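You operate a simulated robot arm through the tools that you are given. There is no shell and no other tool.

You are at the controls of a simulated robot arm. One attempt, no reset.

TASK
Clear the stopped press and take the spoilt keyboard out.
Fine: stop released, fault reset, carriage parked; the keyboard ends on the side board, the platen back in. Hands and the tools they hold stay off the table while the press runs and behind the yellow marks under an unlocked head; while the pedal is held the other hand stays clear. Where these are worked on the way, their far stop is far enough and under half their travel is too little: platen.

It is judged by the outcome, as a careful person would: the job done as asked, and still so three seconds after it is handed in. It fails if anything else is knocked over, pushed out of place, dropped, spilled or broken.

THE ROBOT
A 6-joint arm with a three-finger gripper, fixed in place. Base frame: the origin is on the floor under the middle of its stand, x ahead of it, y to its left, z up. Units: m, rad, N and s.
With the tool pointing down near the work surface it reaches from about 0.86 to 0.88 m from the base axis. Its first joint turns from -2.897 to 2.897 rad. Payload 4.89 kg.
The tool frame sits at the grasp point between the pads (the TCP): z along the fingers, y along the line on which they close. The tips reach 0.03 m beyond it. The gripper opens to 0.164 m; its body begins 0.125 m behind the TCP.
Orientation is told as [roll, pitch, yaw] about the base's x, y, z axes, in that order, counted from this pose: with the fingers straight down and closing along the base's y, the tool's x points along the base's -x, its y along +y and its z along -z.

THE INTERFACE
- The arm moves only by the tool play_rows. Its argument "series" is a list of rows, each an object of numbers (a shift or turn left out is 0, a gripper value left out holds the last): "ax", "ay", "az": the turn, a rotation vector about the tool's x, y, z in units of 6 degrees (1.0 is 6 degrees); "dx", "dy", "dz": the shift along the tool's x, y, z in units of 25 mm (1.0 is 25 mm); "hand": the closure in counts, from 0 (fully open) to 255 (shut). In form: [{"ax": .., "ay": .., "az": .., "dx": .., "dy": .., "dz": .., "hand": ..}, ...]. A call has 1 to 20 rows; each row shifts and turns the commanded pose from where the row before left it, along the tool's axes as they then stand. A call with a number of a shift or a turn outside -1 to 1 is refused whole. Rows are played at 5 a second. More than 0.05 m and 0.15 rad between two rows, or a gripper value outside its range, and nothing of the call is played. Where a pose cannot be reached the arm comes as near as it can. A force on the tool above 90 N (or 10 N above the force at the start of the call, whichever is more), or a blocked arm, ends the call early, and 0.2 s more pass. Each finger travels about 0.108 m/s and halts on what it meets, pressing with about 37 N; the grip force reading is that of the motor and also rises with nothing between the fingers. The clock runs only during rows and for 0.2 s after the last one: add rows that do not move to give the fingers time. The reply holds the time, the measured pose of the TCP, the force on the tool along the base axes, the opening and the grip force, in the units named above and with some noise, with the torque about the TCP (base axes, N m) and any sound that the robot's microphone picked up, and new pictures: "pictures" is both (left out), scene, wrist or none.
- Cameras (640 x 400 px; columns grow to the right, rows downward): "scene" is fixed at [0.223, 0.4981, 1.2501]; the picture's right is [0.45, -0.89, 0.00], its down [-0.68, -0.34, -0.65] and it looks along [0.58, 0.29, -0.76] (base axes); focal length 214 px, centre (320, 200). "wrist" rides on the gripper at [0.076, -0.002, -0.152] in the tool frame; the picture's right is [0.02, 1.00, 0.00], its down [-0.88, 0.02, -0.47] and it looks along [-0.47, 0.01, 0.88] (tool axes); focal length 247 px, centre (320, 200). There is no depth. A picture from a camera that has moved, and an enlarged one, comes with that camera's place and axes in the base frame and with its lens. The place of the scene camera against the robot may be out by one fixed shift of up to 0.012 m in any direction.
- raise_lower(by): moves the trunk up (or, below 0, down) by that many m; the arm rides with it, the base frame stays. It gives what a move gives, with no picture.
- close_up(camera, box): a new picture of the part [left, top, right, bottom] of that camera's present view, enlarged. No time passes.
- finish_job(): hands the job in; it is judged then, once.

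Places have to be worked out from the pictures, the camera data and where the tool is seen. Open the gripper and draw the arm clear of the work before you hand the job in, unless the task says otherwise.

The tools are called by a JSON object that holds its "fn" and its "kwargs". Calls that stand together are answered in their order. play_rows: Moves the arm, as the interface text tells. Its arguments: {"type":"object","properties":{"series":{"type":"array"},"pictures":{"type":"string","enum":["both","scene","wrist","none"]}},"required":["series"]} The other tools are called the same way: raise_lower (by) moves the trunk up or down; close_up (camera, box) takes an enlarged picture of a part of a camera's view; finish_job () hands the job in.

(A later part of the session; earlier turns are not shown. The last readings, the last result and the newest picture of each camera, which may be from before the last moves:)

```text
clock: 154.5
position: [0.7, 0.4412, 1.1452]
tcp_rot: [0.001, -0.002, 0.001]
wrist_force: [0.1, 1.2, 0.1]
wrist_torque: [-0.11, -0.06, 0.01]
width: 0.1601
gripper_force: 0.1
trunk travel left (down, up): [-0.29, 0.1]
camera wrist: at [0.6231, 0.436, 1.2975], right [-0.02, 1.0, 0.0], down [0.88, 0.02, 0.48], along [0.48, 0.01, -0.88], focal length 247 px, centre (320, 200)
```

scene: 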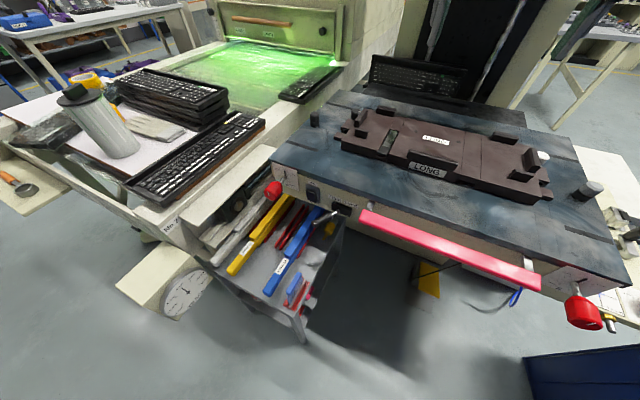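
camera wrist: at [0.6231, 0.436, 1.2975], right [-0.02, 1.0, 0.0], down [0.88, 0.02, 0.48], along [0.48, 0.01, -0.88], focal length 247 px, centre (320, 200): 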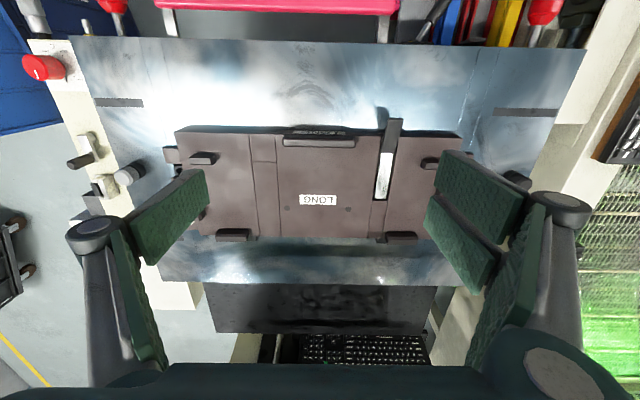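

The empty platen is below. I set the trunk back to its earlier height, tilt as before and come down to the bar ends.

{"fn": "raise_lower", "kwargs": {"by": -0.09}}

{"fn": "play_rows", "kwargs": {"series": [{"ay": -1, "hand": 26}, {"ay": -1}, {"ay": -1}, {"ay": -1}, {"ay": -1}, {"ay": -1}, {"ay": -0.3}, {"dx": 0.515, "dz": 0.714}, {"dx": 0.515, "dz": 0.714}, {"dx": 0.515, "dz": 0.714}, {"dx": 0.515, "dz": 0.714}, {}], "pictures": "both"}}

{"fn": "close_up", "kwargs": {"camera": "wrist", "box": [180, 60, 460, 235]}}

{"fn": "close_up", "kwargs": {"camera": "scene", "box": [340, 90, 500, 200]}}

```text
clock: 155.7
position: [0.7007, 0.438, 1.0569]
tcp_rot: [0.002, -0.001, 0.001]
wrist_force: [-0.6, -0.5, -0.9]
wrist_torque: [0.0, -0.04, 0.04]
width: 0.1603
gripper_force: 0.1
trunk travel left (down, up): [-0.2, 0.19]
```

```text
clock: 158.3
position: [0.7033, 0.4393, 0.9685]
tcp_rot: [0.004, -0.66, -0.002]
wrist_force: [0.5, 0.5, 0.3]
wrist_torque: [0.01, -0.01, -0.03]
width: 0.1471
gripper_force: 0.1
trunk travel left (down, up): [-0.2, 0.19]
camera wrist: at [0.5493, 0.4356, 1.0402], right [-0.02, 1.0, -0.01], down [0.4, 0.02, 0.91], along [0.91, 0.01, -0.4], focal length 247 px, centre (320, 200)
```

scene: 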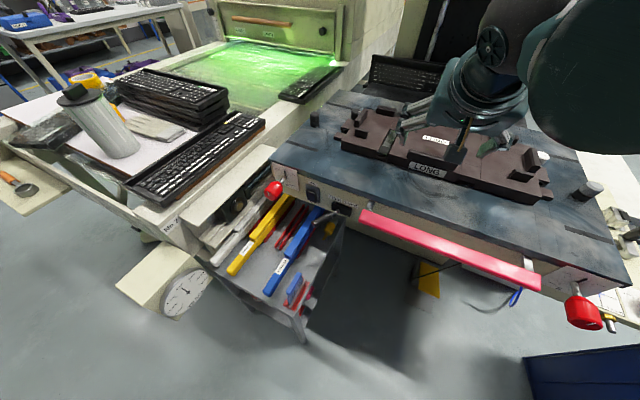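
wrist: 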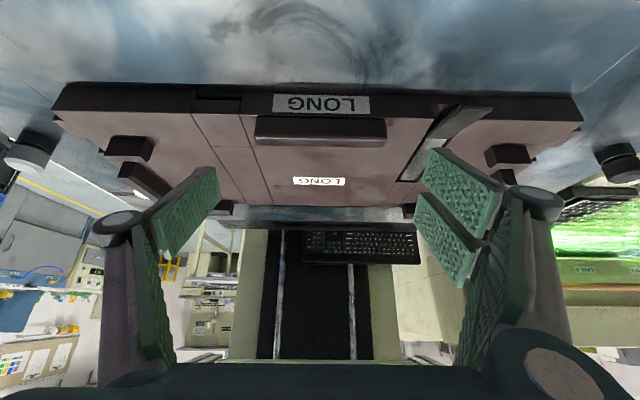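

```text
2.29 times, centred on (320, 148) of wrist
camera zoom: at [0.5493, 0.4356, 1.0402], right [-0.02, 1.0, -0.01], down [0.4, 0.02, 0.91], along [0.91, 0.01, -0.4], focal length 564 px, centre (320, 320)
```

zoom: 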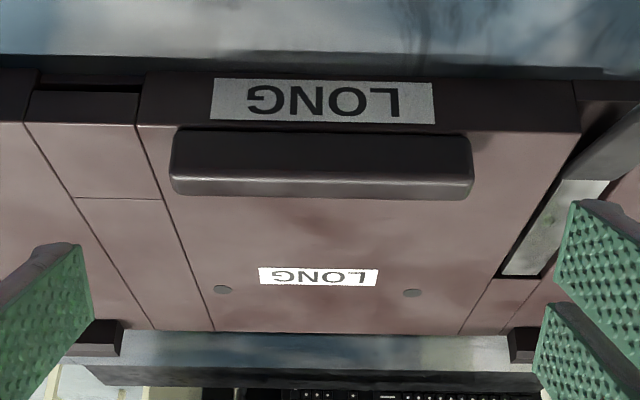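

```text
3.64 times, centred on (420, 145) of scene
camera zoom: at [0.223, 0.4981, 1.2501], right [0.45, -0.89, 0.0], down [-0.68, -0.34, -0.65], along [0.58, 0.29, -0.76], focal length 780 px, centre (-44, 400)
```

zoom: 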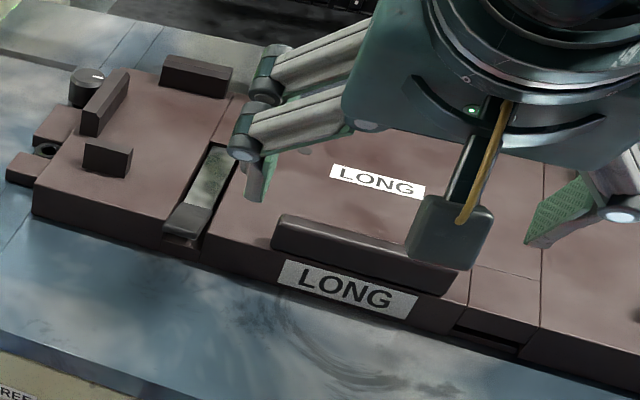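

The bar and label are right below. I lower to the same relative pose as when I first gripped it and compare with the earlier picture.

{"fn": "play_rows", "kwargs": {"series": [{"dx": 0.276, "dz": 0.552}, {"dx": 0.276, "dz": 0.552}, {"dx": 0.276, "dz": 0.552}, {"dx": 0.276, "dz": 0.552}, {}], "pictures": "wrist"}}

{"fn": "close_up", "kwargs": {"camera": "scene", "box": [370, 110, 490, 190]}}

{"fn": "close_up", "kwargs": {"camera": "wrist", "box": [180, 100, 460, 275]}}

```text
clock: 159.5
position: [0.7153, 0.4394, 0.9076]
tcp_rot: [0.003, -0.662, -0.001]
wrist_force: [-0.1, -0.8, -0.3]
wrist_torque: [0.03, 0.01, -0.02]
width: 0.1474
gripper_force: 0.0
trunk travel left (down, up): [-0.2, 0.19]
camera wrist: at [0.5619, 0.4357, 0.9798], right [-0.02, 1.0, -0.01], down [0.4, 0.02, 0.91], along [0.91, 0.01, -0.4], focal length 247 px, centre (320, 200)
```

wrist: 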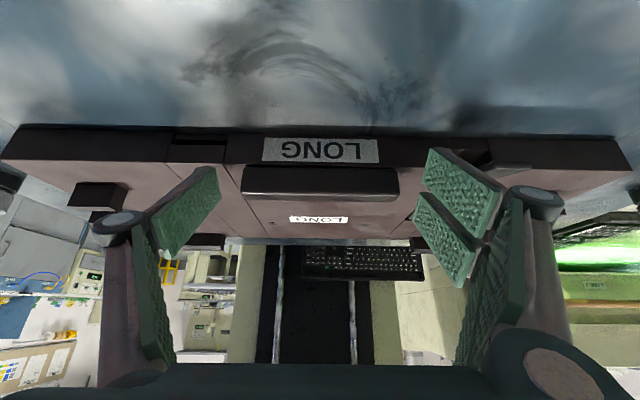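

```text
5.00 times, centred on (430, 150) of scene
camera zoom: at [0.223, 0.4981, 1.2501], right [0.45, -0.89, 0.0], down [-0.68, -0.34, -0.65], along [0.58, 0.29, -0.76], focal length 1072 px, centre (-230, 450)
```

zoom: 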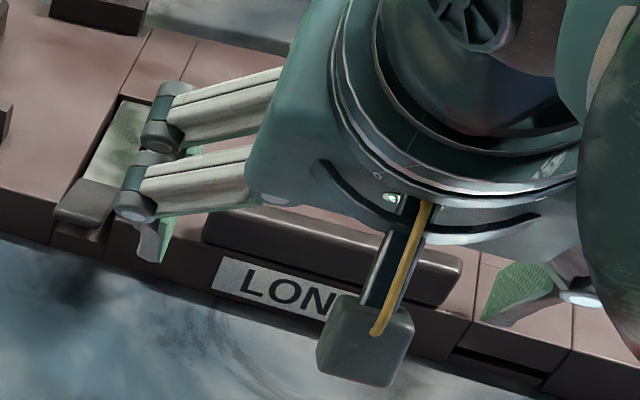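

```text
2.29 times, centred on (320, 188) of wrist
camera zoom: at [0.5619, 0.4357, 0.9798], right [-0.02, 1.0, -0.01], down [0.4, 0.02, 0.91], along [0.91, 0.01, -0.4], focal length 564 px, centre (320, 229)
```

zoom: 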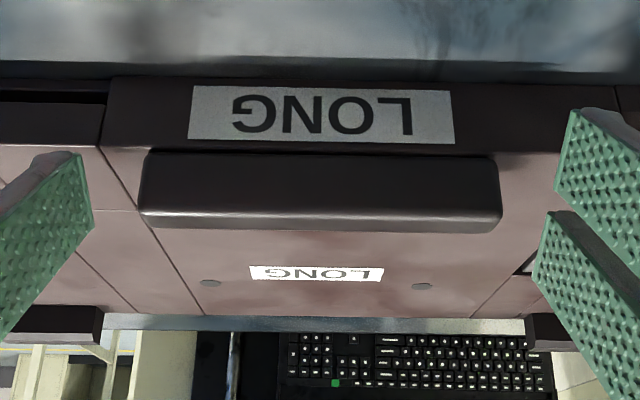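

The platen front is at x≈0.727, so I move 14 mm further to get the same relative pose, then close on the bar ends.

{"fn": "play_rows", "kwargs": {"series": [{"dx": -0.21, "dz": 0.17}, {"dx": -0.21, "dz": 0.17}, {}, {"hand": 255}, {}, {}], "pictures": "wrist"}}

{"fn": "close_up", "kwargs": {"camera": "wrist", "box": [180, 100, 460, 275]}}

```text
clock: 160.9
position: [0.7277, 0.4395, 0.908]
tcp_rot: [0.002, -0.663, -0.004]
wrist_force: [-15.0, 4.8, 25.3]
wrist_torque: [0.52, 0.38, 0.49]
width: 0.1197
gripper_force: 36.8
trunk travel left (down, up): [-0.2, 0.19]
camera wrist: at [0.5734, 0.4359, 0.9807], right [-0.02, 1.0, -0.01], down [0.4, 0.02, 0.92], along [0.92, 0.01, -0.4], focal length 247 px, centre (320, 200)
```

wrist: 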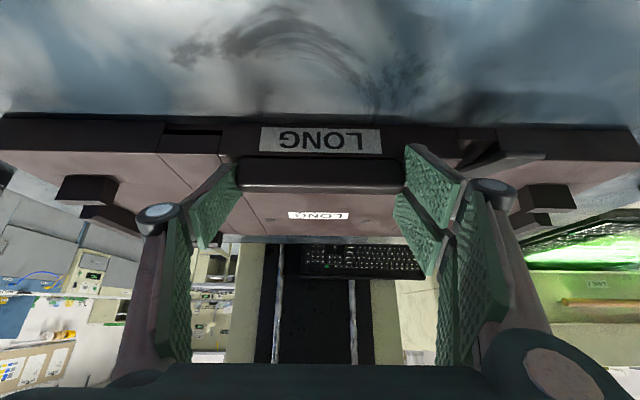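

```text
2.29 times, centred on (320, 188) of wrist
camera zoom: at [0.5734, 0.4359, 0.9807], right [-0.02, 1.0, -0.01], down [0.4, 0.02, 0.92], along [0.92, 0.01, -0.4], focal length 564 px, centre (320, 229)
```

zoom: 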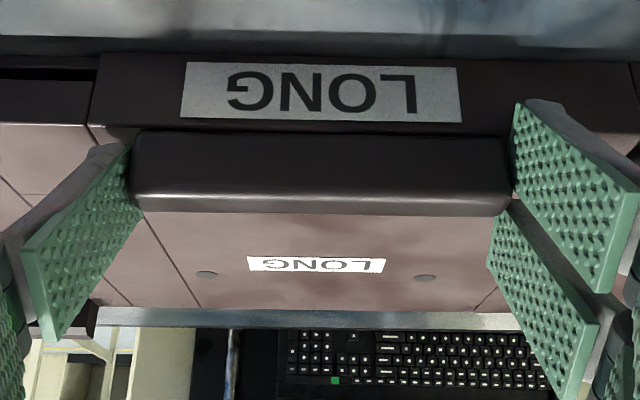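

Gripped at 0.12 m. I push the platen back in along +x, the head still being locked, in two stretches.

{"fn": "play_rows", "kwargs": {"series": [{"dz": -0.06}, {"dx": -0.4725, "dz": 0.369}, {"dx": -0.4725, "dz": 0.369}, {"dx": -0.4725, "dz": 0.369}, {"dx": -0.4725, "dz": 0.369}, {"dx": -0.4725, "dz": 0.369}, {"dx": -0.4725, "dz": 0.369}, {"dx": -0.4725, "dz": 0.369}, {"dx": -0.4725, "dz": 0.369}], "pictures": "both"}}

```text
clock: 162.9
position: [0.8496, 0.4392, 0.9091]
tcp_rot: [0.001, -0.662, -0.002]
wrist_force: [5.3, 0.8, 0.8]
wrist_torque: [0.12, 0.34, 0.05]
width: 0.1196
gripper_force: 36.4
trunk travel left (down, up): [-0.2, 0.19]
camera wrist: at [0.6948, 0.4362, 0.9818], right [-0.02, 1.0, -0.01], down [0.4, 0.02, 0.92], along [0.92, 0.01, -0.4], focal length 247 px, centre (320, 200)
```

scene: 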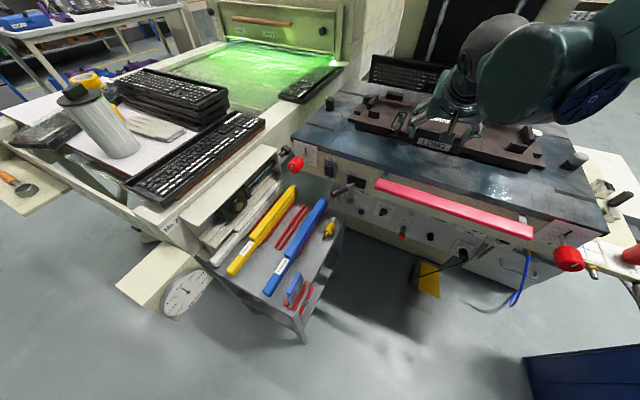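
wrist: 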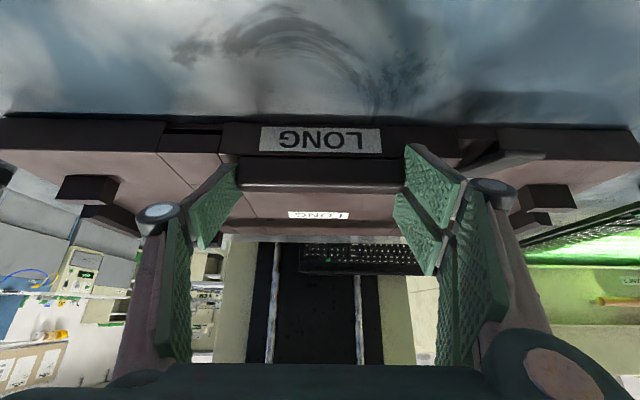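

The platen moves in smoothly with about 5 N. I continue most of the remaining 24 cm.

{"fn": "play_rows", "kwargs": {"series": [{"dx": -0.4725, "dz": 0.369}, {"dx": -0.4725, "dz": 0.369}, {"dx": -0.4725, "dz": 0.369}, {"dx": -0.4725, "dz": 0.369}, {"dx": -0.4725, "dz": 0.369}, {"dx": -0.4725, "dz": 0.369}, {"dx": -0.4725, "dz": 0.369}, {"dx": -0.4725, "dz": 0.369}, {"dx": -0.4725, "dz": 0.369}, {"dx": -0.4725, "dz": 0.369}, {"dx": -0.4725, "dz": 0.369}, {"dx": -0.4725, "dz": 0.369}, {"dx": -0.4725, "dz": 0.369}], "pictures": "both"}}

```text
clock: 165.7
position: [1.0416, 0.44, 0.91]
tcp_rot: [0.002, -0.663, 0.001]
wrist_force: [-0.8, 0.0, 0.4]
wrist_torque: [0.82, -1.33, -0.4]
width: 0.1198
gripper_force: 37.5
trunk travel left (down, up): [-0.2, 0.19]
camera wrist: at [0.8875, 0.4361, 0.9813], right [-0.02, 1.0, -0.01], down [0.4, 0.02, 0.91], along [0.91, 0.01, -0.4], focal length 247 px, centre (320, 200)
```

scene: 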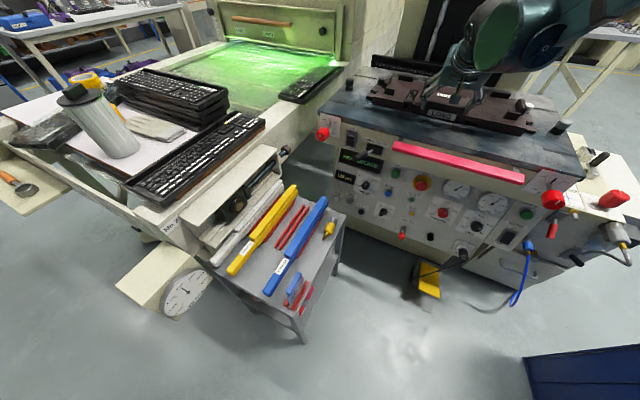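
wrist: 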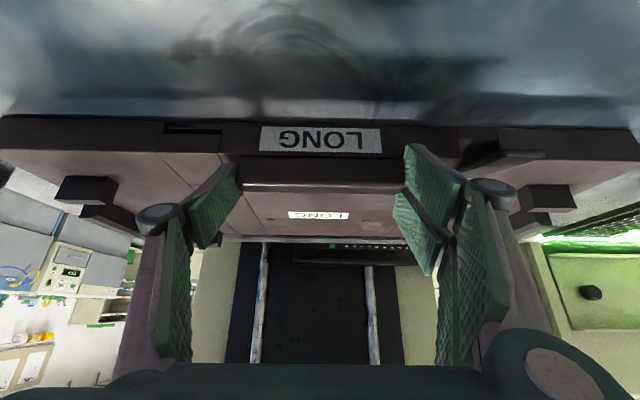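

About 5 cm to go. I slow down and push until I feel the inner stop.

{"fn": "play_rows", "kwargs": {"series": [{"dx": -0.315, "dz": 0.246}, {"dx": -0.315, "dz": 0.246}, {"dx": -0.315, "dz": 0.246}, {"dx": -0.315, "dz": 0.246}, {}], "pictures": "none"}}

{"fn": "play_rows", "kwargs": {"series": [{"dx": -0.12, "dz": 0.094}, {"dx": -0.12, "dz": 0.094}, {"dx": -0.12, "dz": 0.094}, {}], "pictures": "both"}}

```text
clock: 166.9
position: [1.0838, 0.4396, 0.9103]
tcp_rot: [0.003, -0.662, -0.001]
wrist_force: [19.1, 0.1, -0.2]
wrist_torque: [0.48, -1.17, -0.25]
width: 0.1197
gripper_force: 36.8
trunk travel left (down, up): [-0.2, 0.19]
```

```text
clock: 167.9
position: [1.0915, 0.4398, 0.91]
tcp_rot: [0.003, -0.66, -0.003]
wrist_force: [-38.7, -12.4, 1.1]
wrist_torque: [0.57, 1.08, 0.8]
width: 0.1199
gripper_force: 36.7
trunk travel left (down, up): [-0.2, 0.19]
camera wrist: at [0.938, 0.4361, 0.9829], right [-0.02, 1.0, -0.01], down [0.4, 0.02, 0.91], along [0.91, 0.01, -0.4], focal length 247 px, centre (320, 200)
```

scene: 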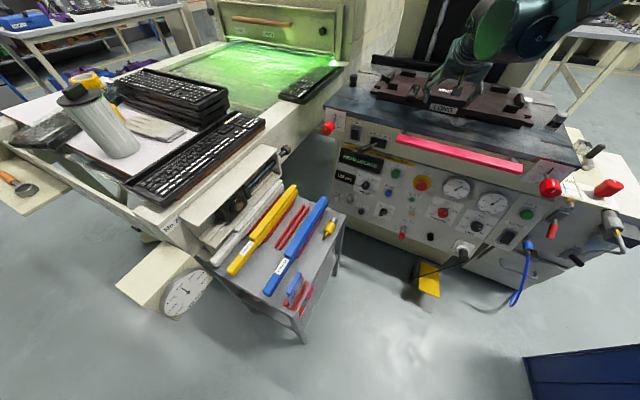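
wrist: 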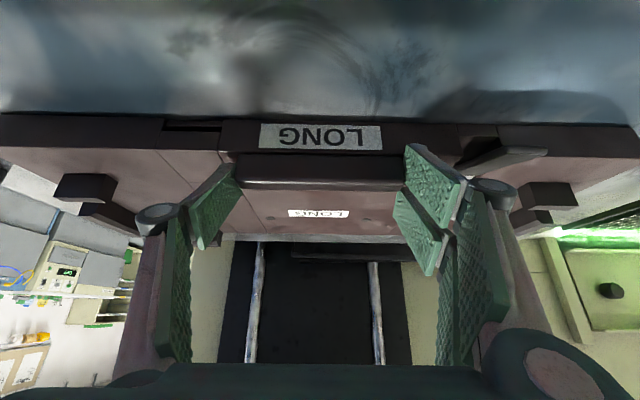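

The platen is against its inner stop at −39 N. I release the bar and withdraw up and back from under the head.

{"fn": "play_rows", "kwargs": {"series": [{"hand": 26}, {}, {}, {"dz": -0.6}, {"dz": -0.8}, {"dz": -0.8}, {"dz": -0.8}, {"dz": -0.8}, {"dz": -0.8}, {"dz": -0.8}, {"dx": 0.5, "dz": -0.5}, {"dx": 0.5, "dz": -0.5}, {"dx": 0.6, "dz": -0.4}, {"dx": 0.6, "dz": -0.4}], "pictures": "both"}}

{"fn": "close_up", "kwargs": {"camera": "scene", "box": [320, 50, 580, 215]}}

```text
clock: 170.9
position: [0.9402, 0.4381, 1.0158]
tcp_rot: [0.003, -0.664, 0.001]
wrist_force: [1.2, -0.9, 0.2]
wrist_torque: [0.04, 0.06, 0.02]
width: 0.1474
gripper_force: 0.0
trunk travel left (down, up): [-0.2, 0.19]
camera wrist: at [0.786, 0.4359, 1.0885], right [-0.02, 1.0, -0.01], down [0.4, 0.02, 0.91], along [0.91, 0.01, -0.4], focal length 247 px, centre (320, 200)
```

scene: 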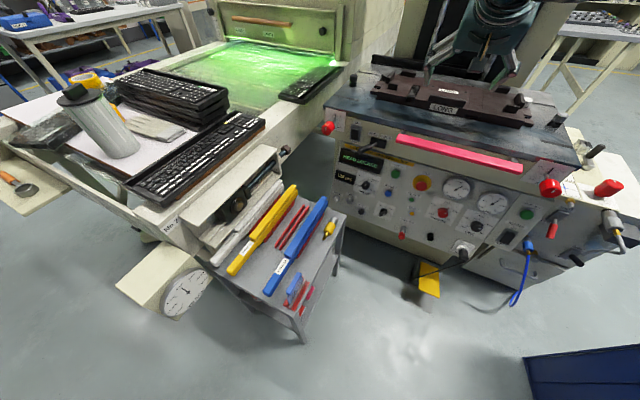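
wrist: 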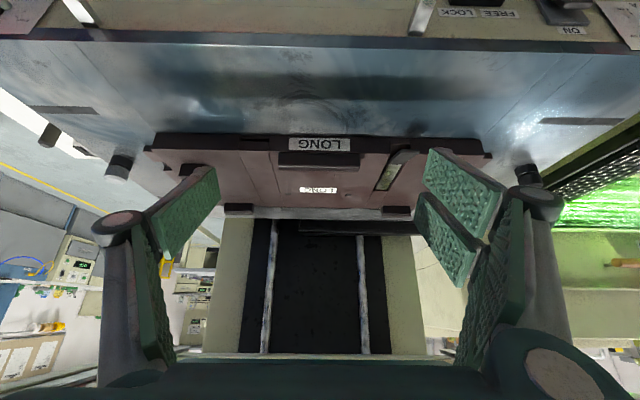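

```text
2.42 times, centred on (450, 132) of scene
camera zoom: at [0.223, 0.4981, 1.2501], right [0.45, -0.89, 0.0], down [-0.68, -0.34, -0.65], along [0.58, 0.29, -0.76], focal length 520 px, centre (5, 364)
```

zoom: 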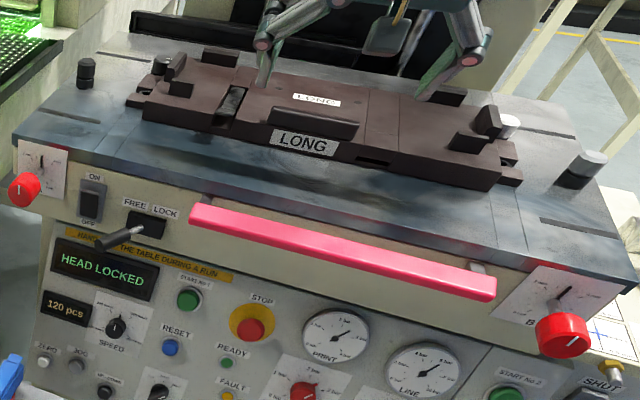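

The platen is back at its original position and the display still says HEAD LOCKED. Next I restore the FREE/LOCK lever to LOCK as found: back away, lower the trunk and line up with the handle on the FREE side.

{"fn": "play_rows", "kwargs": {"series": [{"dx": 0.84, "dz": -0.655, "dy": 0.667}, {"dx": 0.84, "dz": -0.655, "dy": 0.667}, {"dx": 0.84, "dz": -0.655, "dy": 0.667}, {"dx": 0.84, "dz": -0.655, "dy": 0.667}, {"dx": 0.84, "dz": -0.655, "dy": 0.667}, {"dx": 0.84, "dz": -0.655, "dy": 0.667, "hand": 118}], "pictures": "none"}}

{"fn": "raise_lower", "kwargs": {"by": -0.2}}

{"fn": "play_rows", "kwargs": {"series": [{"ay": -0.95, "dy": 0.78}, {"ay": -0.95, "dy": 0.78}, {"ay": -0.95, "dy": 0.78}, {"ay": -0.95, "dy": 0.78}, {"ay": -0.95, "dy": 0.78}, {"ay": -0.95, "dy": 0.78}], "pictures": "both"}}

```text
clock: 172.3
position: [0.7801, 0.54, 1.0146]
tcp_rot: [0.003, -0.663, -0.002]
wrist_force: [0.0, -0.5, 0.4]
wrist_torque: [0.06, 0.09, 0.07]
width: 0.088
gripper_force: 0.1
trunk travel left (down, up): [-0.2, 0.19]
```

```text
clock: 174.5
position: [0.7799, 0.5401, 0.8155]
tcp_rot: [0.003, -0.661, -0.002]
wrist_force: [-0.1, 0.0, 0.0]
wrist_torque: [0.0, 0.03, 0.01]
width: 0.0879
gripper_force: 0.1
trunk travel left (down, up): [0.0, 0.39]
```

```text
clock: 175.9
position: [0.7805, 0.6564, 0.8157]
tcp_rot: [0.01, -1.261, -0.007]
wrist_force: [0.5, -1.0, 1.2]
wrist_torque: [0.06, 0.14, 0.23]
width: 0.088
gripper_force: 0.0
trunk travel left (down, up): [0.0, 0.39]
camera wrist: at [0.6115, 0.6537, 0.7892], right [-0.01, 1.0, -0.02], down [-0.18, 0.02, 0.98], along [0.98, 0.01, 0.18], focal length 247 px, centre (320, 200)
```

scene: 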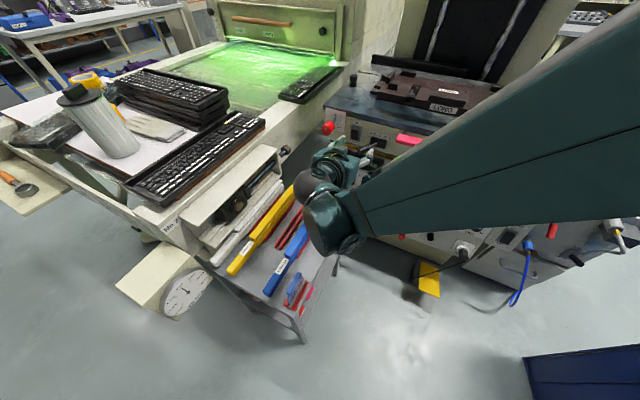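
wrist: 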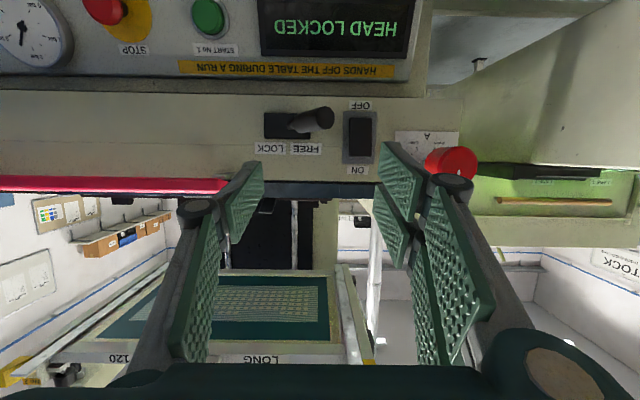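

The lever handle end is at (0.869, 0.658, 0.752), on the FREE side. I go down in front of it, then forward so the fingers straddle it.

{"fn": "play_rows", "kwargs": {"series": [{"dx": 0.667, "dz": 0.494}, {"dx": 0.667, "dz": 0.494}, {"dx": 0.667, "dz": 0.494}, {"dx": -0.19, "dz": 0.59}, {"dx": -0.19, "dz": 0.59}, {"dx": -0.19, "dz": 0.59}, {"dx": -0.19, "dz": 0.59}, {"hand": 178}, {}], "pictures": "wrist"}}

{"fn": "close_up", "kwargs": {"camera": "wrist", "box": [220, 120, 420, 245]}}

```text
clock: 177.9
position: [0.861, 0.6574, 0.7567]
tcp_rot: [0.009, -1.258, -0.006]
wrist_force: [-0.1, -0.6, -0.3]
wrist_torque: [0.02, 0.01, -0.02]
width: 0.0498
gripper_force: 0.5
trunk travel left (down, up): [0.0, 0.39]
camera wrist: at [0.6928, 0.6544, 0.7301], right [-0.01, 1.0, -0.02], down [-0.18, 0.02, 0.98], along [0.98, 0.01, 0.18], focal length 247 px, centre (320, 200)
```

wrist: 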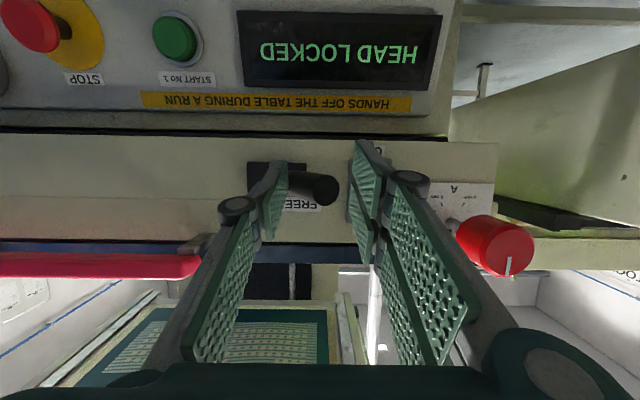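

```text
3.20 times, centred on (320, 182) of wrist
camera zoom: at [0.6928, 0.6544, 0.7301], right [-0.01, 1.0, -0.02], down [-0.18, 0.02, 0.98], along [0.98, 0.01, 0.18], focal length 790 px, centre (320, 256)
```

zoom: 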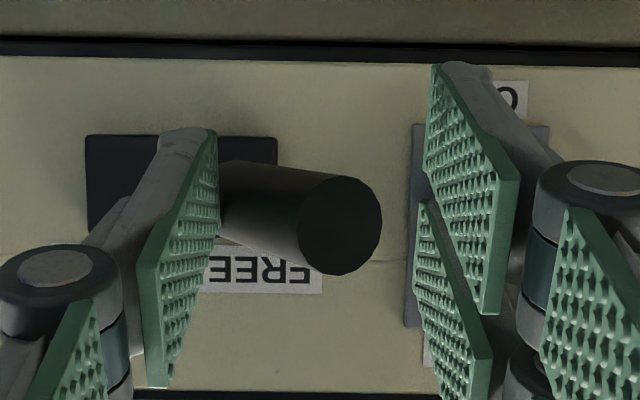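

The handle is between the fingers. I sweep toward LOCK (−y).

{"fn": "play_rows", "kwargs": {"series": [{"dy": -0.32}, {"dy": -0.32}, {"dy": -0.32, "dz": -0.03}, {"dy": -0.32, "dz": -0.03}, {"dy": -0.32, "dz": -0.03}, {"dy": -0.32}, {"dy": -0.32}, {"dy": -0.32}], "pictures": "wrist"}}

{"fn": "close_up", "kwargs": {"camera": "wrist", "box": [220, 120, 420, 245]}}

```text
clock: 179.7
position: [0.8577, 0.5952, 0.7569]
tcp_rot: [0.009, -1.258, -0.006]
wrist_force: [0.0, -0.3, -0.5]
wrist_torque: [0.02, -0.06, -0.06]
width: 0.0496
gripper_force: 0.0
trunk travel left (down, up): [0.0, 0.39]
camera wrist: at [0.6902, 0.5909, 0.7298], right [-0.01, 1.0, -0.02], down [-0.18, 0.02, 0.98], along [0.98, 0.01, 0.18], focal length 247 px, centre (320, 200)
```

wrist: 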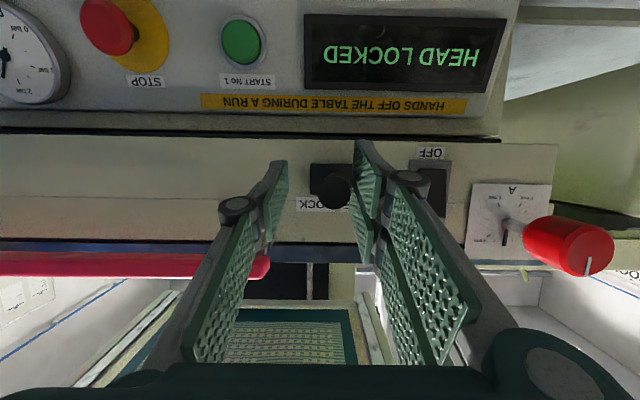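

```text
3.20 times, centred on (320, 182) of wrist
camera zoom: at [0.6902, 0.5909, 0.7298], right [-0.01, 1.0, -0.02], down [-0.18, 0.02, 0.98], along [0.98, 0.01, 0.18], focal length 790 px, centre (320, 256)
```

zoom: 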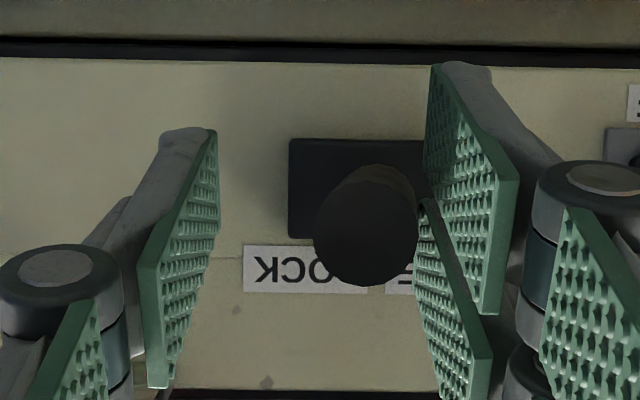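

The lever is at mid-travel. I continue to the LOCK side.

{"fn": "play_rows", "kwargs": {"series": [{"dy": -0.32}, {"dy": -0.32}, {"dy": -0.32}, {"dy": -0.32, "dz": 0.02}, {"dy": -0.3, "dz": 0.02}], "pictures": "wrist"}}

{"fn": "close_up", "kwargs": {"camera": "wrist", "box": [220, 120, 420, 245]}}

```text
clock: 180.9
position: [0.8598, 0.5594, 0.7552]
tcp_rot: [0.008, -1.262, 0.0]
wrist_force: [-10.8, 44.5, 7.4]
wrist_torque: [0.09, 0.04, 1.74]
width: 0.0679
gripper_force: 22.9
trunk travel left (down, up): [0.0, 0.39]
camera wrist: at [0.6902, 0.5542, 0.7294], right [-0.01, 1.0, -0.02], down [-0.18, 0.02, 0.98], along [0.98, 0.02, 0.18], focal length 247 px, centre (320, 200)
```

wrist: 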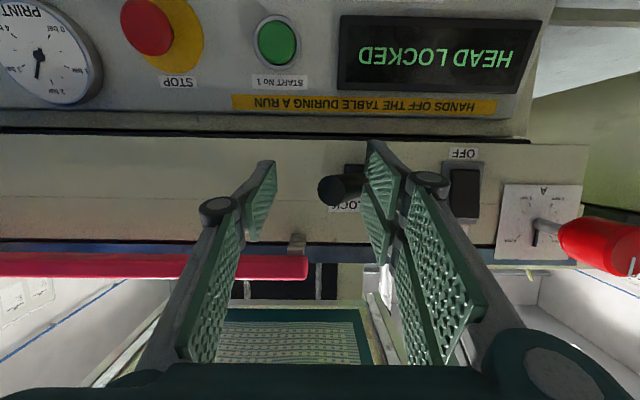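

```text
3.20 times, centred on (320, 182) of wrist
camera zoom: at [0.6902, 0.5542, 0.7294], right [-0.01, 1.0, -0.02], down [-0.18, 0.02, 0.98], along [0.98, 0.02, 0.18], focal length 790 px, centre (320, 256)
```

zoom: 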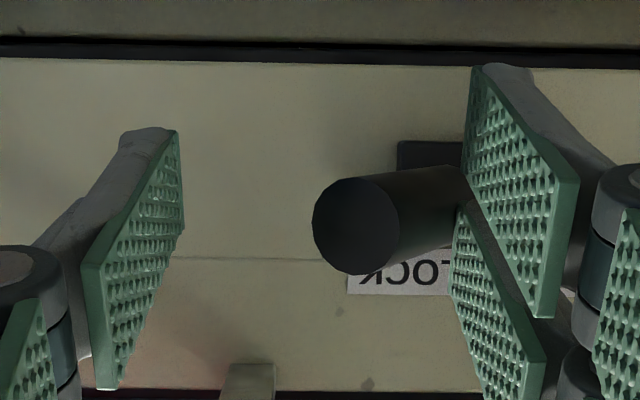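

The lever has snapped to LOCK. I ease off to +y and back straight out.

{"fn": "play_rows", "kwargs": {"series": [{"dy": 0.3}, {"dz": -0.9}, {"dz": -0.9}, {"dz": -0.9}, {"dz": -0.9}], "pictures": "both"}}

{"fn": "close_up", "kwargs": {"camera": "scene", "box": [320, 100, 480, 210]}}

{"fn": "close_up", "kwargs": {"camera": "wrist", "box": [220, 80, 500, 255]}}

```text
clock: 182.1
position: [0.7753, 0.5609, 0.783]
tcp_rot: [0.009, -1.259, -0.009]
wrist_force: [0.5, 0.3, -0.5]
wrist_torque: [0.02, -0.09, 0.0]
width: 0.0494
gripper_force: 0.1
trunk travel left (down, up): [0.0, 0.39]
camera wrist: at [0.6069, 0.5583, 0.7563], right [-0.01, 1.0, -0.02], down [-0.18, 0.02, 0.98], along [0.98, 0.01, 0.18], focal length 247 px, centre (320, 200)
```

scene: 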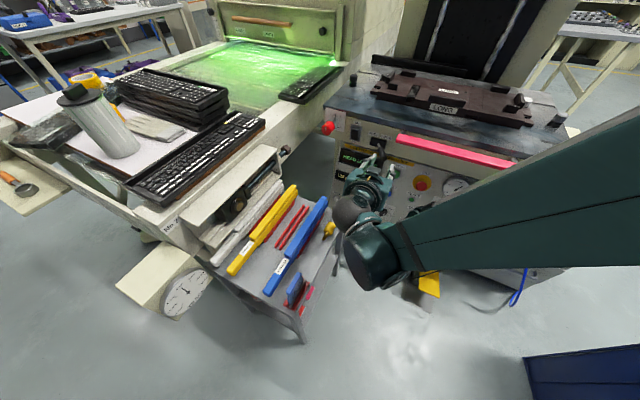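
wrist: 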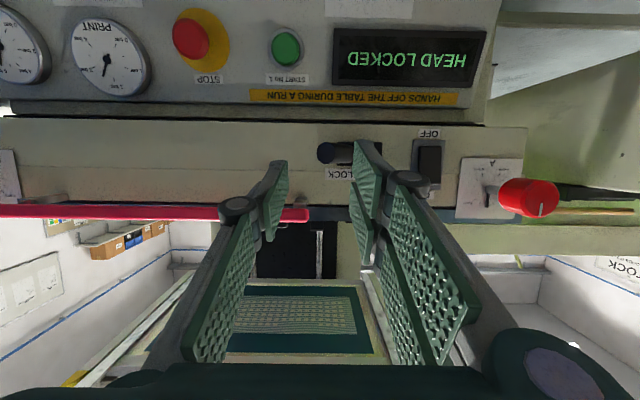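

```text
3.64 times, centred on (400, 155) of scene
camera zoom: at [0.223, 0.4981, 1.2501], right [0.45, -0.89, 0.0], down [-0.68, -0.34, -0.65], along [0.58, 0.29, -0.76], focal length 780 px, centre (29, 364)
```

zoom: 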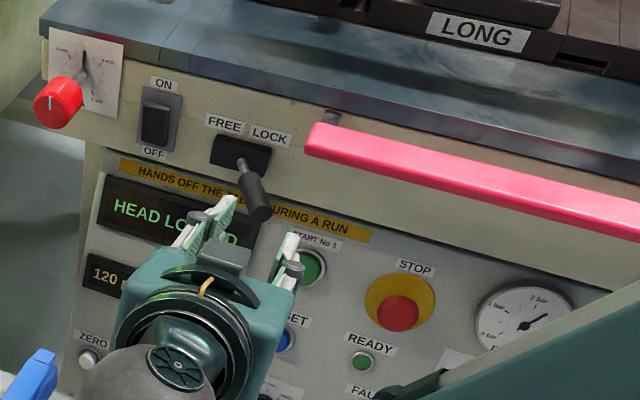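

```text
2.29 times, centred on (360, 168) of wrist
camera zoom: at [0.6069, 0.5583, 0.7563], right [-0.01, 1.0, -0.02], down [-0.18, 0.02, 0.98], along [0.98, 0.01, 0.18], focal length 564 px, centre (229, 274)
```

zoom: 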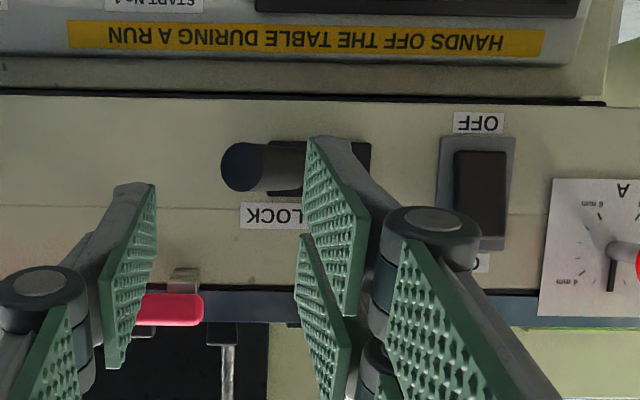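

The lever is back at LOCK as found. Last, I'll return the lock pin to its black holder so the press is left as it was; I move down to the pin the same way as before.

{"fn": "play_rows", "kwargs": {"series": [{"ay": 1}, {"ay": 1}, {"ay": 1}, {"ay": 1}, {"ay": 1}, {"ay": 1}, {"ay": 1}, {"ay": 1}, {"ay": 1.0}, {"hand": 118}], "pictures": "none"}}

{"fn": "play_rows", "kwargs": {"series": [{"dx": 0.207, "dz": 0.913, "dy": -0.515}, {"dx": 0.207, "dz": 0.913, "dy": -0.515}, {"dx": 0.207, "dz": 0.913, "dy": -0.515}, {"dx": 0.207, "dz": 0.913, "dy": -0.515}, {"dx": 0.207, "dz": 0.913, "dy": -0.515}, {"dx": 0.207, "dz": 0.913, "dy": -0.515}, {"dx": 0.207, "dz": 0.913, "dy": -0.515}, {"dx": 0.207, "dz": 0.913, "dy": -0.515}, {"dx": 0.207, "dz": 0.913, "dy": -0.515}, {"dx": 0.207, "dz": 0.913, "dy": -0.515}, {"dx": 0.207, "dz": 0.913, "dy": -0.515}, {"dx": 0.207, "dz": 0.913, "dy": -0.515}], "pictures": "both"}}

{"fn": "close_up", "kwargs": {"camera": "wrist", "box": [250, 80, 390, 180]}}

```text
clock: 184.3
position: [0.7743, 0.5607, 0.7836]
tcp_rot: [0.004, -0.316, 0.0]
wrist_force: [-0.4, 0.2, 0.6]
wrist_torque: [-0.01, -0.03, 0.0]
width: 0.088
gripper_force: 0.1
trunk travel left (down, up): [0.0, 0.39]
```

```text
clock: 186.9
position: [0.799, 0.4068, 0.504]
tcp_rot: [0.002, -0.317, 0.001]
wrist_force: [-0.5, 0.8, 0.6]
wrist_torque: [0.02, -0.06, -0.02]
width: 0.0882
gripper_force: 0.1
trunk travel left (down, up): [0.0, 0.39]
camera wrist: at [0.6782, 0.4038, 0.6246], right [-0.02, 1.0, 0.0], down [0.69, 0.02, 0.72], along [0.72, 0.01, -0.69], focal length 247 px, centre (320, 200)
```

scene: 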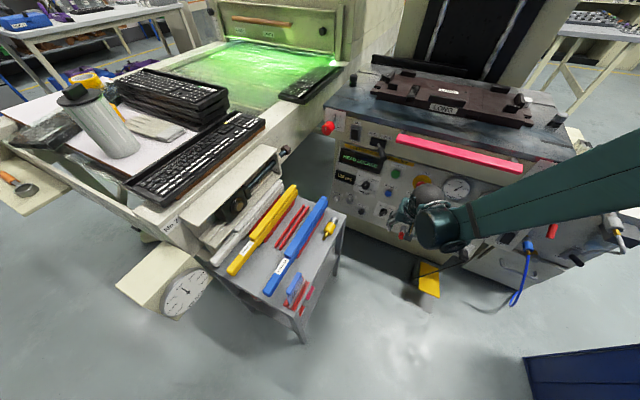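
wrist: 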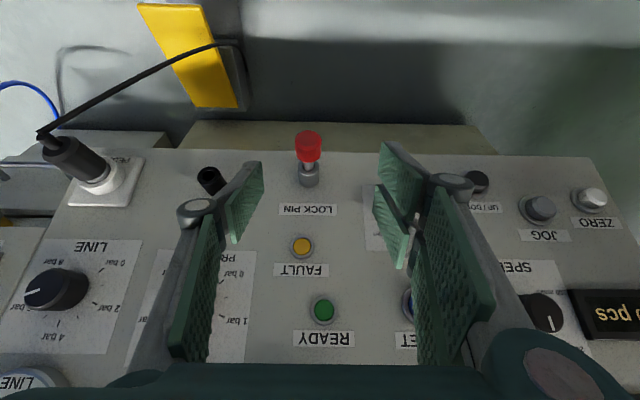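

```text
4.00 times, centred on (320, 130) of wrist
camera zoom: at [0.6782, 0.4038, 0.6246], right [-0.02, 1.0, 0.0], down [0.69, 0.02, 0.72], along [0.72, 0.01, -0.69], focal length 988 px, centre (320, 480)
```

zoom: 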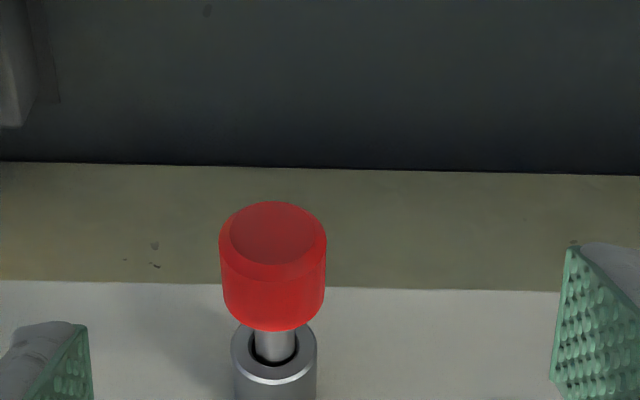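

The pin is in view in the sleeve. I go closer to refine the cap position, since it may have drooped slightly in the hole.

{"fn": "play_rows", "kwargs": {"series": [{"dx": 0.06, "dz": 0.9, "dy": -0.276}, {"dx": 0.06, "dz": 0.9, "dy": -0.276}, {}], "pictures": "wrist"}}

{"fn": "close_up", "kwargs": {"camera": "wrist", "box": [250, 120, 390, 220]}}

```text
clock: 187.7
position: [0.8096, 0.3926, 0.4613]
tcp_rot: [0.002, -0.316, 0.0]
wrist_force: [-0.7, -1.0, -0.2]
wrist_torque: [0.02, 0.03, 0.04]
width: 0.0881
gripper_force: 0.0
trunk travel left (down, up): [0.0, 0.39]
camera wrist: at [0.689, 0.3884, 0.5806], right [-0.02, 1.0, 0.0], down [0.69, 0.02, 0.72], along [0.72, 0.01, -0.69], focal length 247 px, centre (320, 200)
```

wrist: 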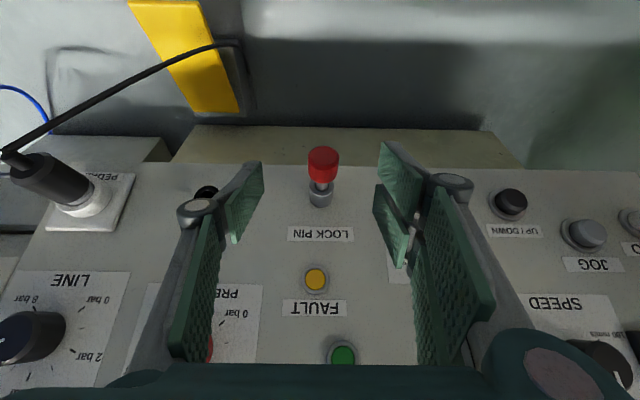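

```text
4.00 times, centred on (320, 170) of wrist
camera zoom: at [0.689, 0.3884, 0.5806], right [-0.02, 1.0, 0.0], down [0.69, 0.02, 0.72], along [0.72, 0.01, -0.69], focal length 988 px, centre (320, 320)
```

zoom: 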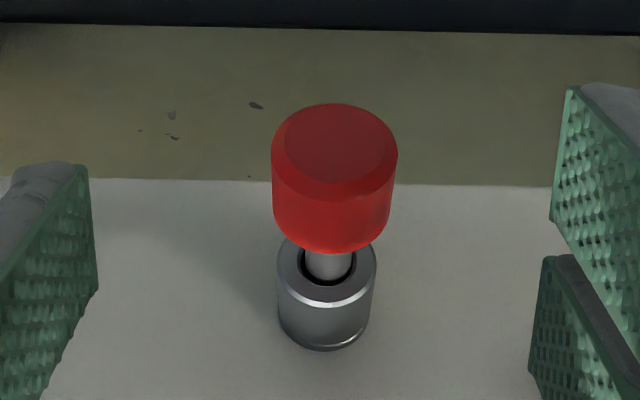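

The cap face is at (0.817, 0.393, 0.403) and the pin has drooped about 5° in the hole. I lower around the cap and grip it.

{"fn": "play_rows", "kwargs": {"series": [{"dx": 0.042, "dz": 0.624}, {"dx": 0.042, "dz": 0.624}, {"dx": 0.042, "dz": 0.624}, {"dx": 0.042, "dz": 0.624}, {}], "pictures": "wrist"}}

{"fn": "close_up", "kwargs": {"camera": "wrist", "box": [250, 140, 390, 240]}}

```text
clock: 188.9
position: [0.8259, 0.3927, 0.3986]
tcp_rot: [0.001, -0.317, 0.001]
wrist_force: [0.6, -0.6, -0.1]
wrist_torque: [0.0, -0.02, 0.0]
width: 0.0881
gripper_force: 0.0
trunk travel left (down, up): [0.0, 0.39]
camera wrist: at [0.7054, 0.3894, 0.5195], right [-0.02, 1.0, 0.0], down [0.69, 0.02, 0.72], along [0.72, 0.01, -0.69], focal length 247 px, centre (320, 200)
```

wrist: 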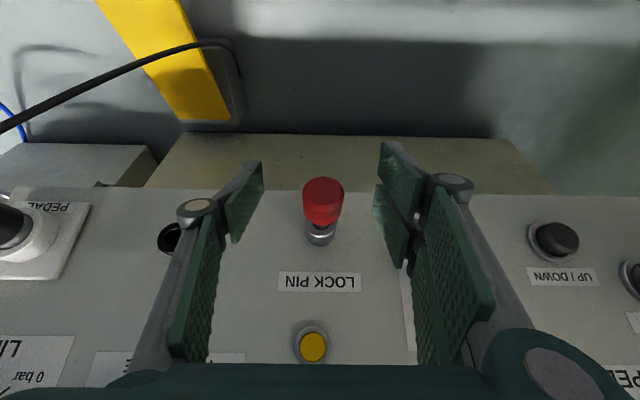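

```text
4.00 times, centred on (320, 190) of wrist
camera zoom: at [0.7054, 0.3894, 0.5195], right [-0.02, 1.0, 0.0], down [0.69, 0.02, 0.72], along [0.72, 0.01, -0.69], focal length 988 px, centre (320, 240)
```

zoom: 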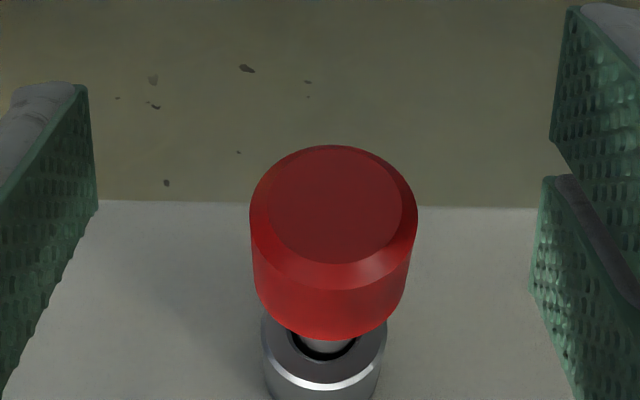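

Aligned. I close on the cap.

{"fn": "play_rows", "kwargs": {"series": [{"hand": 255}, {}, {}], "pictures": "none"}}

```text
clock: 189.7
position: [0.8261, 0.3935, 0.3995]
tcp_rot: [0.002, -0.316, 0.0]
wrist_force: [-1.2, 11.8, 0.4]
wrist_torque: [0.15, 0.07, 0.53]
width: 0.0257
gripper_force: 37.3
trunk travel left (down, up): [0.0, 0.39]
```

Held at 0.026 m. I relieve the side load and straighten the drooped pin, rotating slightly and lifting about 3 mm, before pulling.

{"fn": "play_rows", "kwargs": {"series": [{"dy": 0.04}, {"dx": -0.032, "dz": -0.05, "ay": 0.4}, {"dx": -0.032, "dz": -0.05, "ay": 0.4}, {}], "pictures": "wrist"}}

{"fn": "close_up", "kwargs": {"camera": "wrist", "box": [270, 170, 370, 240]}}

```text
clock: 190.7
position: [0.827, 0.3947, 0.4028]
tcp_rot: [0.001, -0.233, 0.001]
wrist_force: [-11.3, -1.8, 5.4]
wrist_torque: [-0.02, -0.22, -0.14]
width: 0.0258
gripper_force: 37.1
trunk travel left (down, up): [0.0, 0.39]
camera wrist: at [0.7172, 0.3902, 0.5327], right [-0.02, 1.0, 0.0], down [0.75, 0.02, 0.66], along [0.66, 0.01, -0.75], focal length 247 px, centre (320, 200)
```

wrist: 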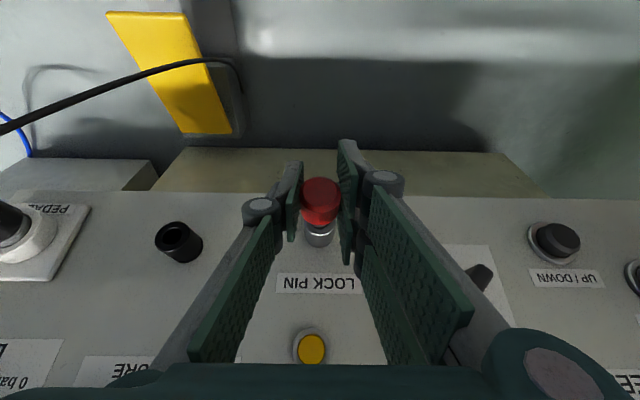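

```text
5.71 times, centred on (320, 205) of wrist
camera zoom: at [0.7172, 0.3902, 0.5327], right [-0.02, 1.0, 0.0], down [0.75, 0.02, 0.66], along [0.66, 0.01, -0.75], focal length 1411 px, centre (320, 171)
```

zoom: 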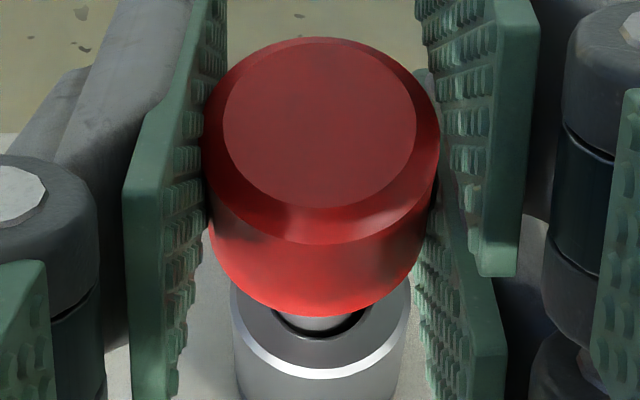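

Forces are small. I pull the pin out along its axis.

{"fn": "play_rows", "kwargs": {"series": [{"dx": 0.281, "dz": -0.1535}, {"dx": 0.281, "dz": -0.1535}, {"dx": 0.281, "dz": -0.1535}, {"dx": 0.281, "dz": -0.1535}, {"dx": 0.281, "dz": -0.1535}], "pictures": "both"}}

{"fn": "close_up", "kwargs": {"camera": "wrist", "box": [250, 150, 390, 250]}}

{"fn": "close_up", "kwargs": {"camera": "scene", "box": [320, 120, 480, 220]}}

```text
clock: 191.9
position: [0.7892, 0.3944, 0.4126]
tcp_rot: [0.002, -0.233, 0.0]
wrist_force: [0.0, 0.3, -1.4]
wrist_torque: [0.0, 0.01, 0.05]
width: 0.0258
gripper_force: 37.1
trunk travel left (down, up): [0.0, 0.39]
camera wrist: at [0.6788, 0.391, 0.5426], right [-0.02, 1.0, 0.0], down [0.75, 0.02, 0.66], along [0.66, 0.01, -0.75], focal length 247 px, centre (320, 200)
```

scene: 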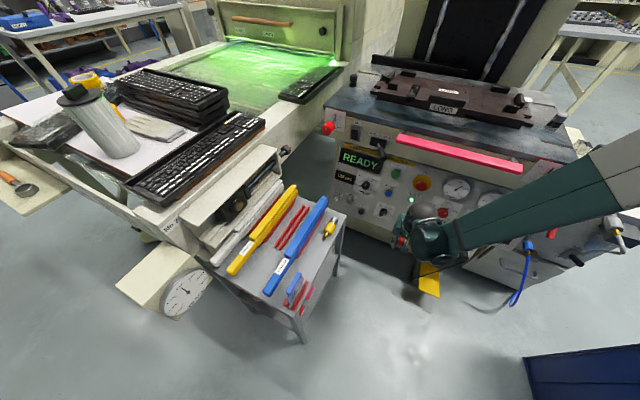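
wrist: 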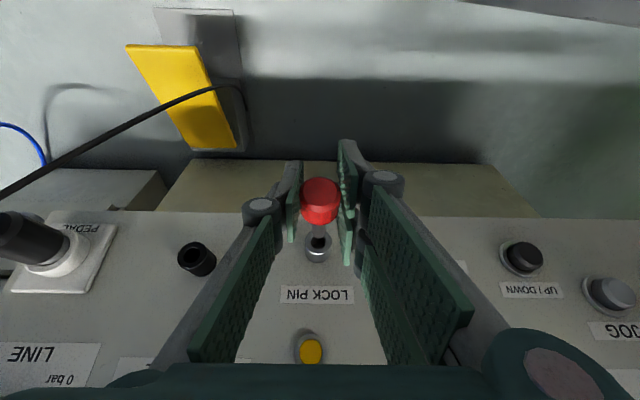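

```text
4.00 times, centred on (320, 200) of wrist
camera zoom: at [0.6788, 0.391, 0.5426], right [-0.02, 1.0, 0.0], down [0.75, 0.02, 0.66], along [0.66, 0.01, -0.75], focal length 988 px, centre (320, 200)
```

zoom: 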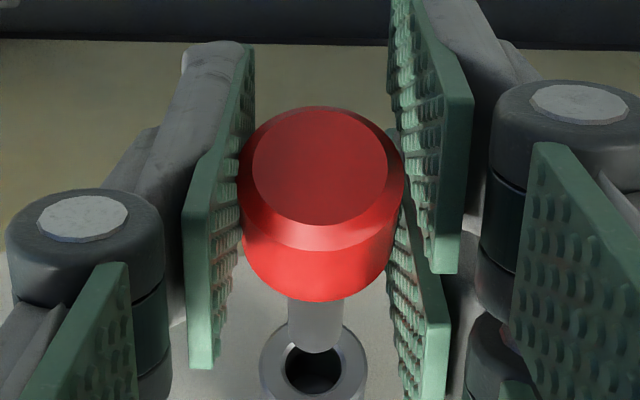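

```text
4.00 times, centred on (400, 170) of scene
camera zoom: at [0.223, 0.4981, 1.2501], right [0.45, -0.89, 0.0], down [-0.68, -0.34, -0.65], along [0.58, 0.29, -0.76], focal length 858 px, centre (0, 320)
```

zoom: 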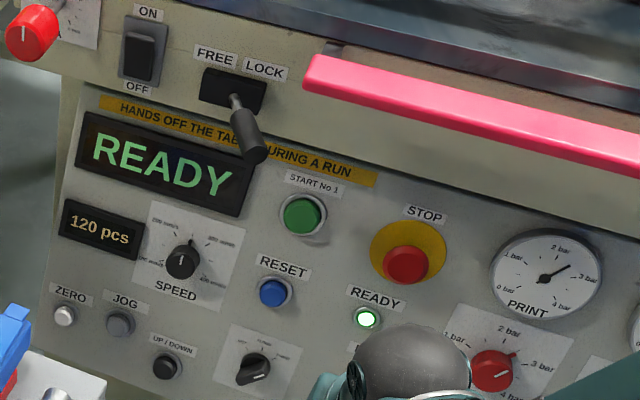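

The display is back to READY and the pin is free. Now I need the black holder's mouth accurately, so I'll zoom on it from here.

{"fn": "close_up", "kwargs": {"camera": "wrist", "box": [150, 210, 250, 290]}}

```text
5.00 times, centred on (200, 250) of wrist
camera zoom: at [0.6788, 0.391, 0.5426], right [-0.02, 1.0, 0.0], down [0.75, 0.02, 0.66], along [0.66, 0.01, -0.75], focal length 1235 px, centre (920, -50)
```

zoom: 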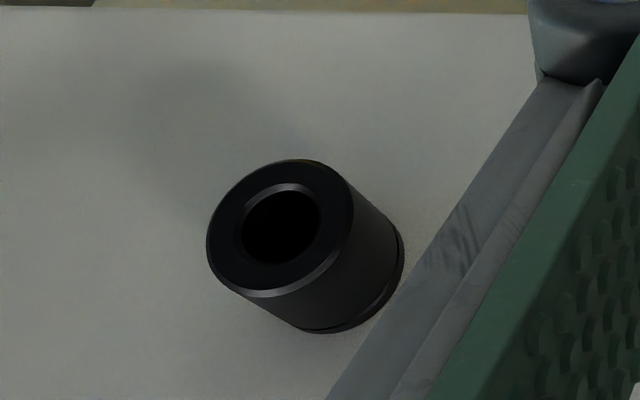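

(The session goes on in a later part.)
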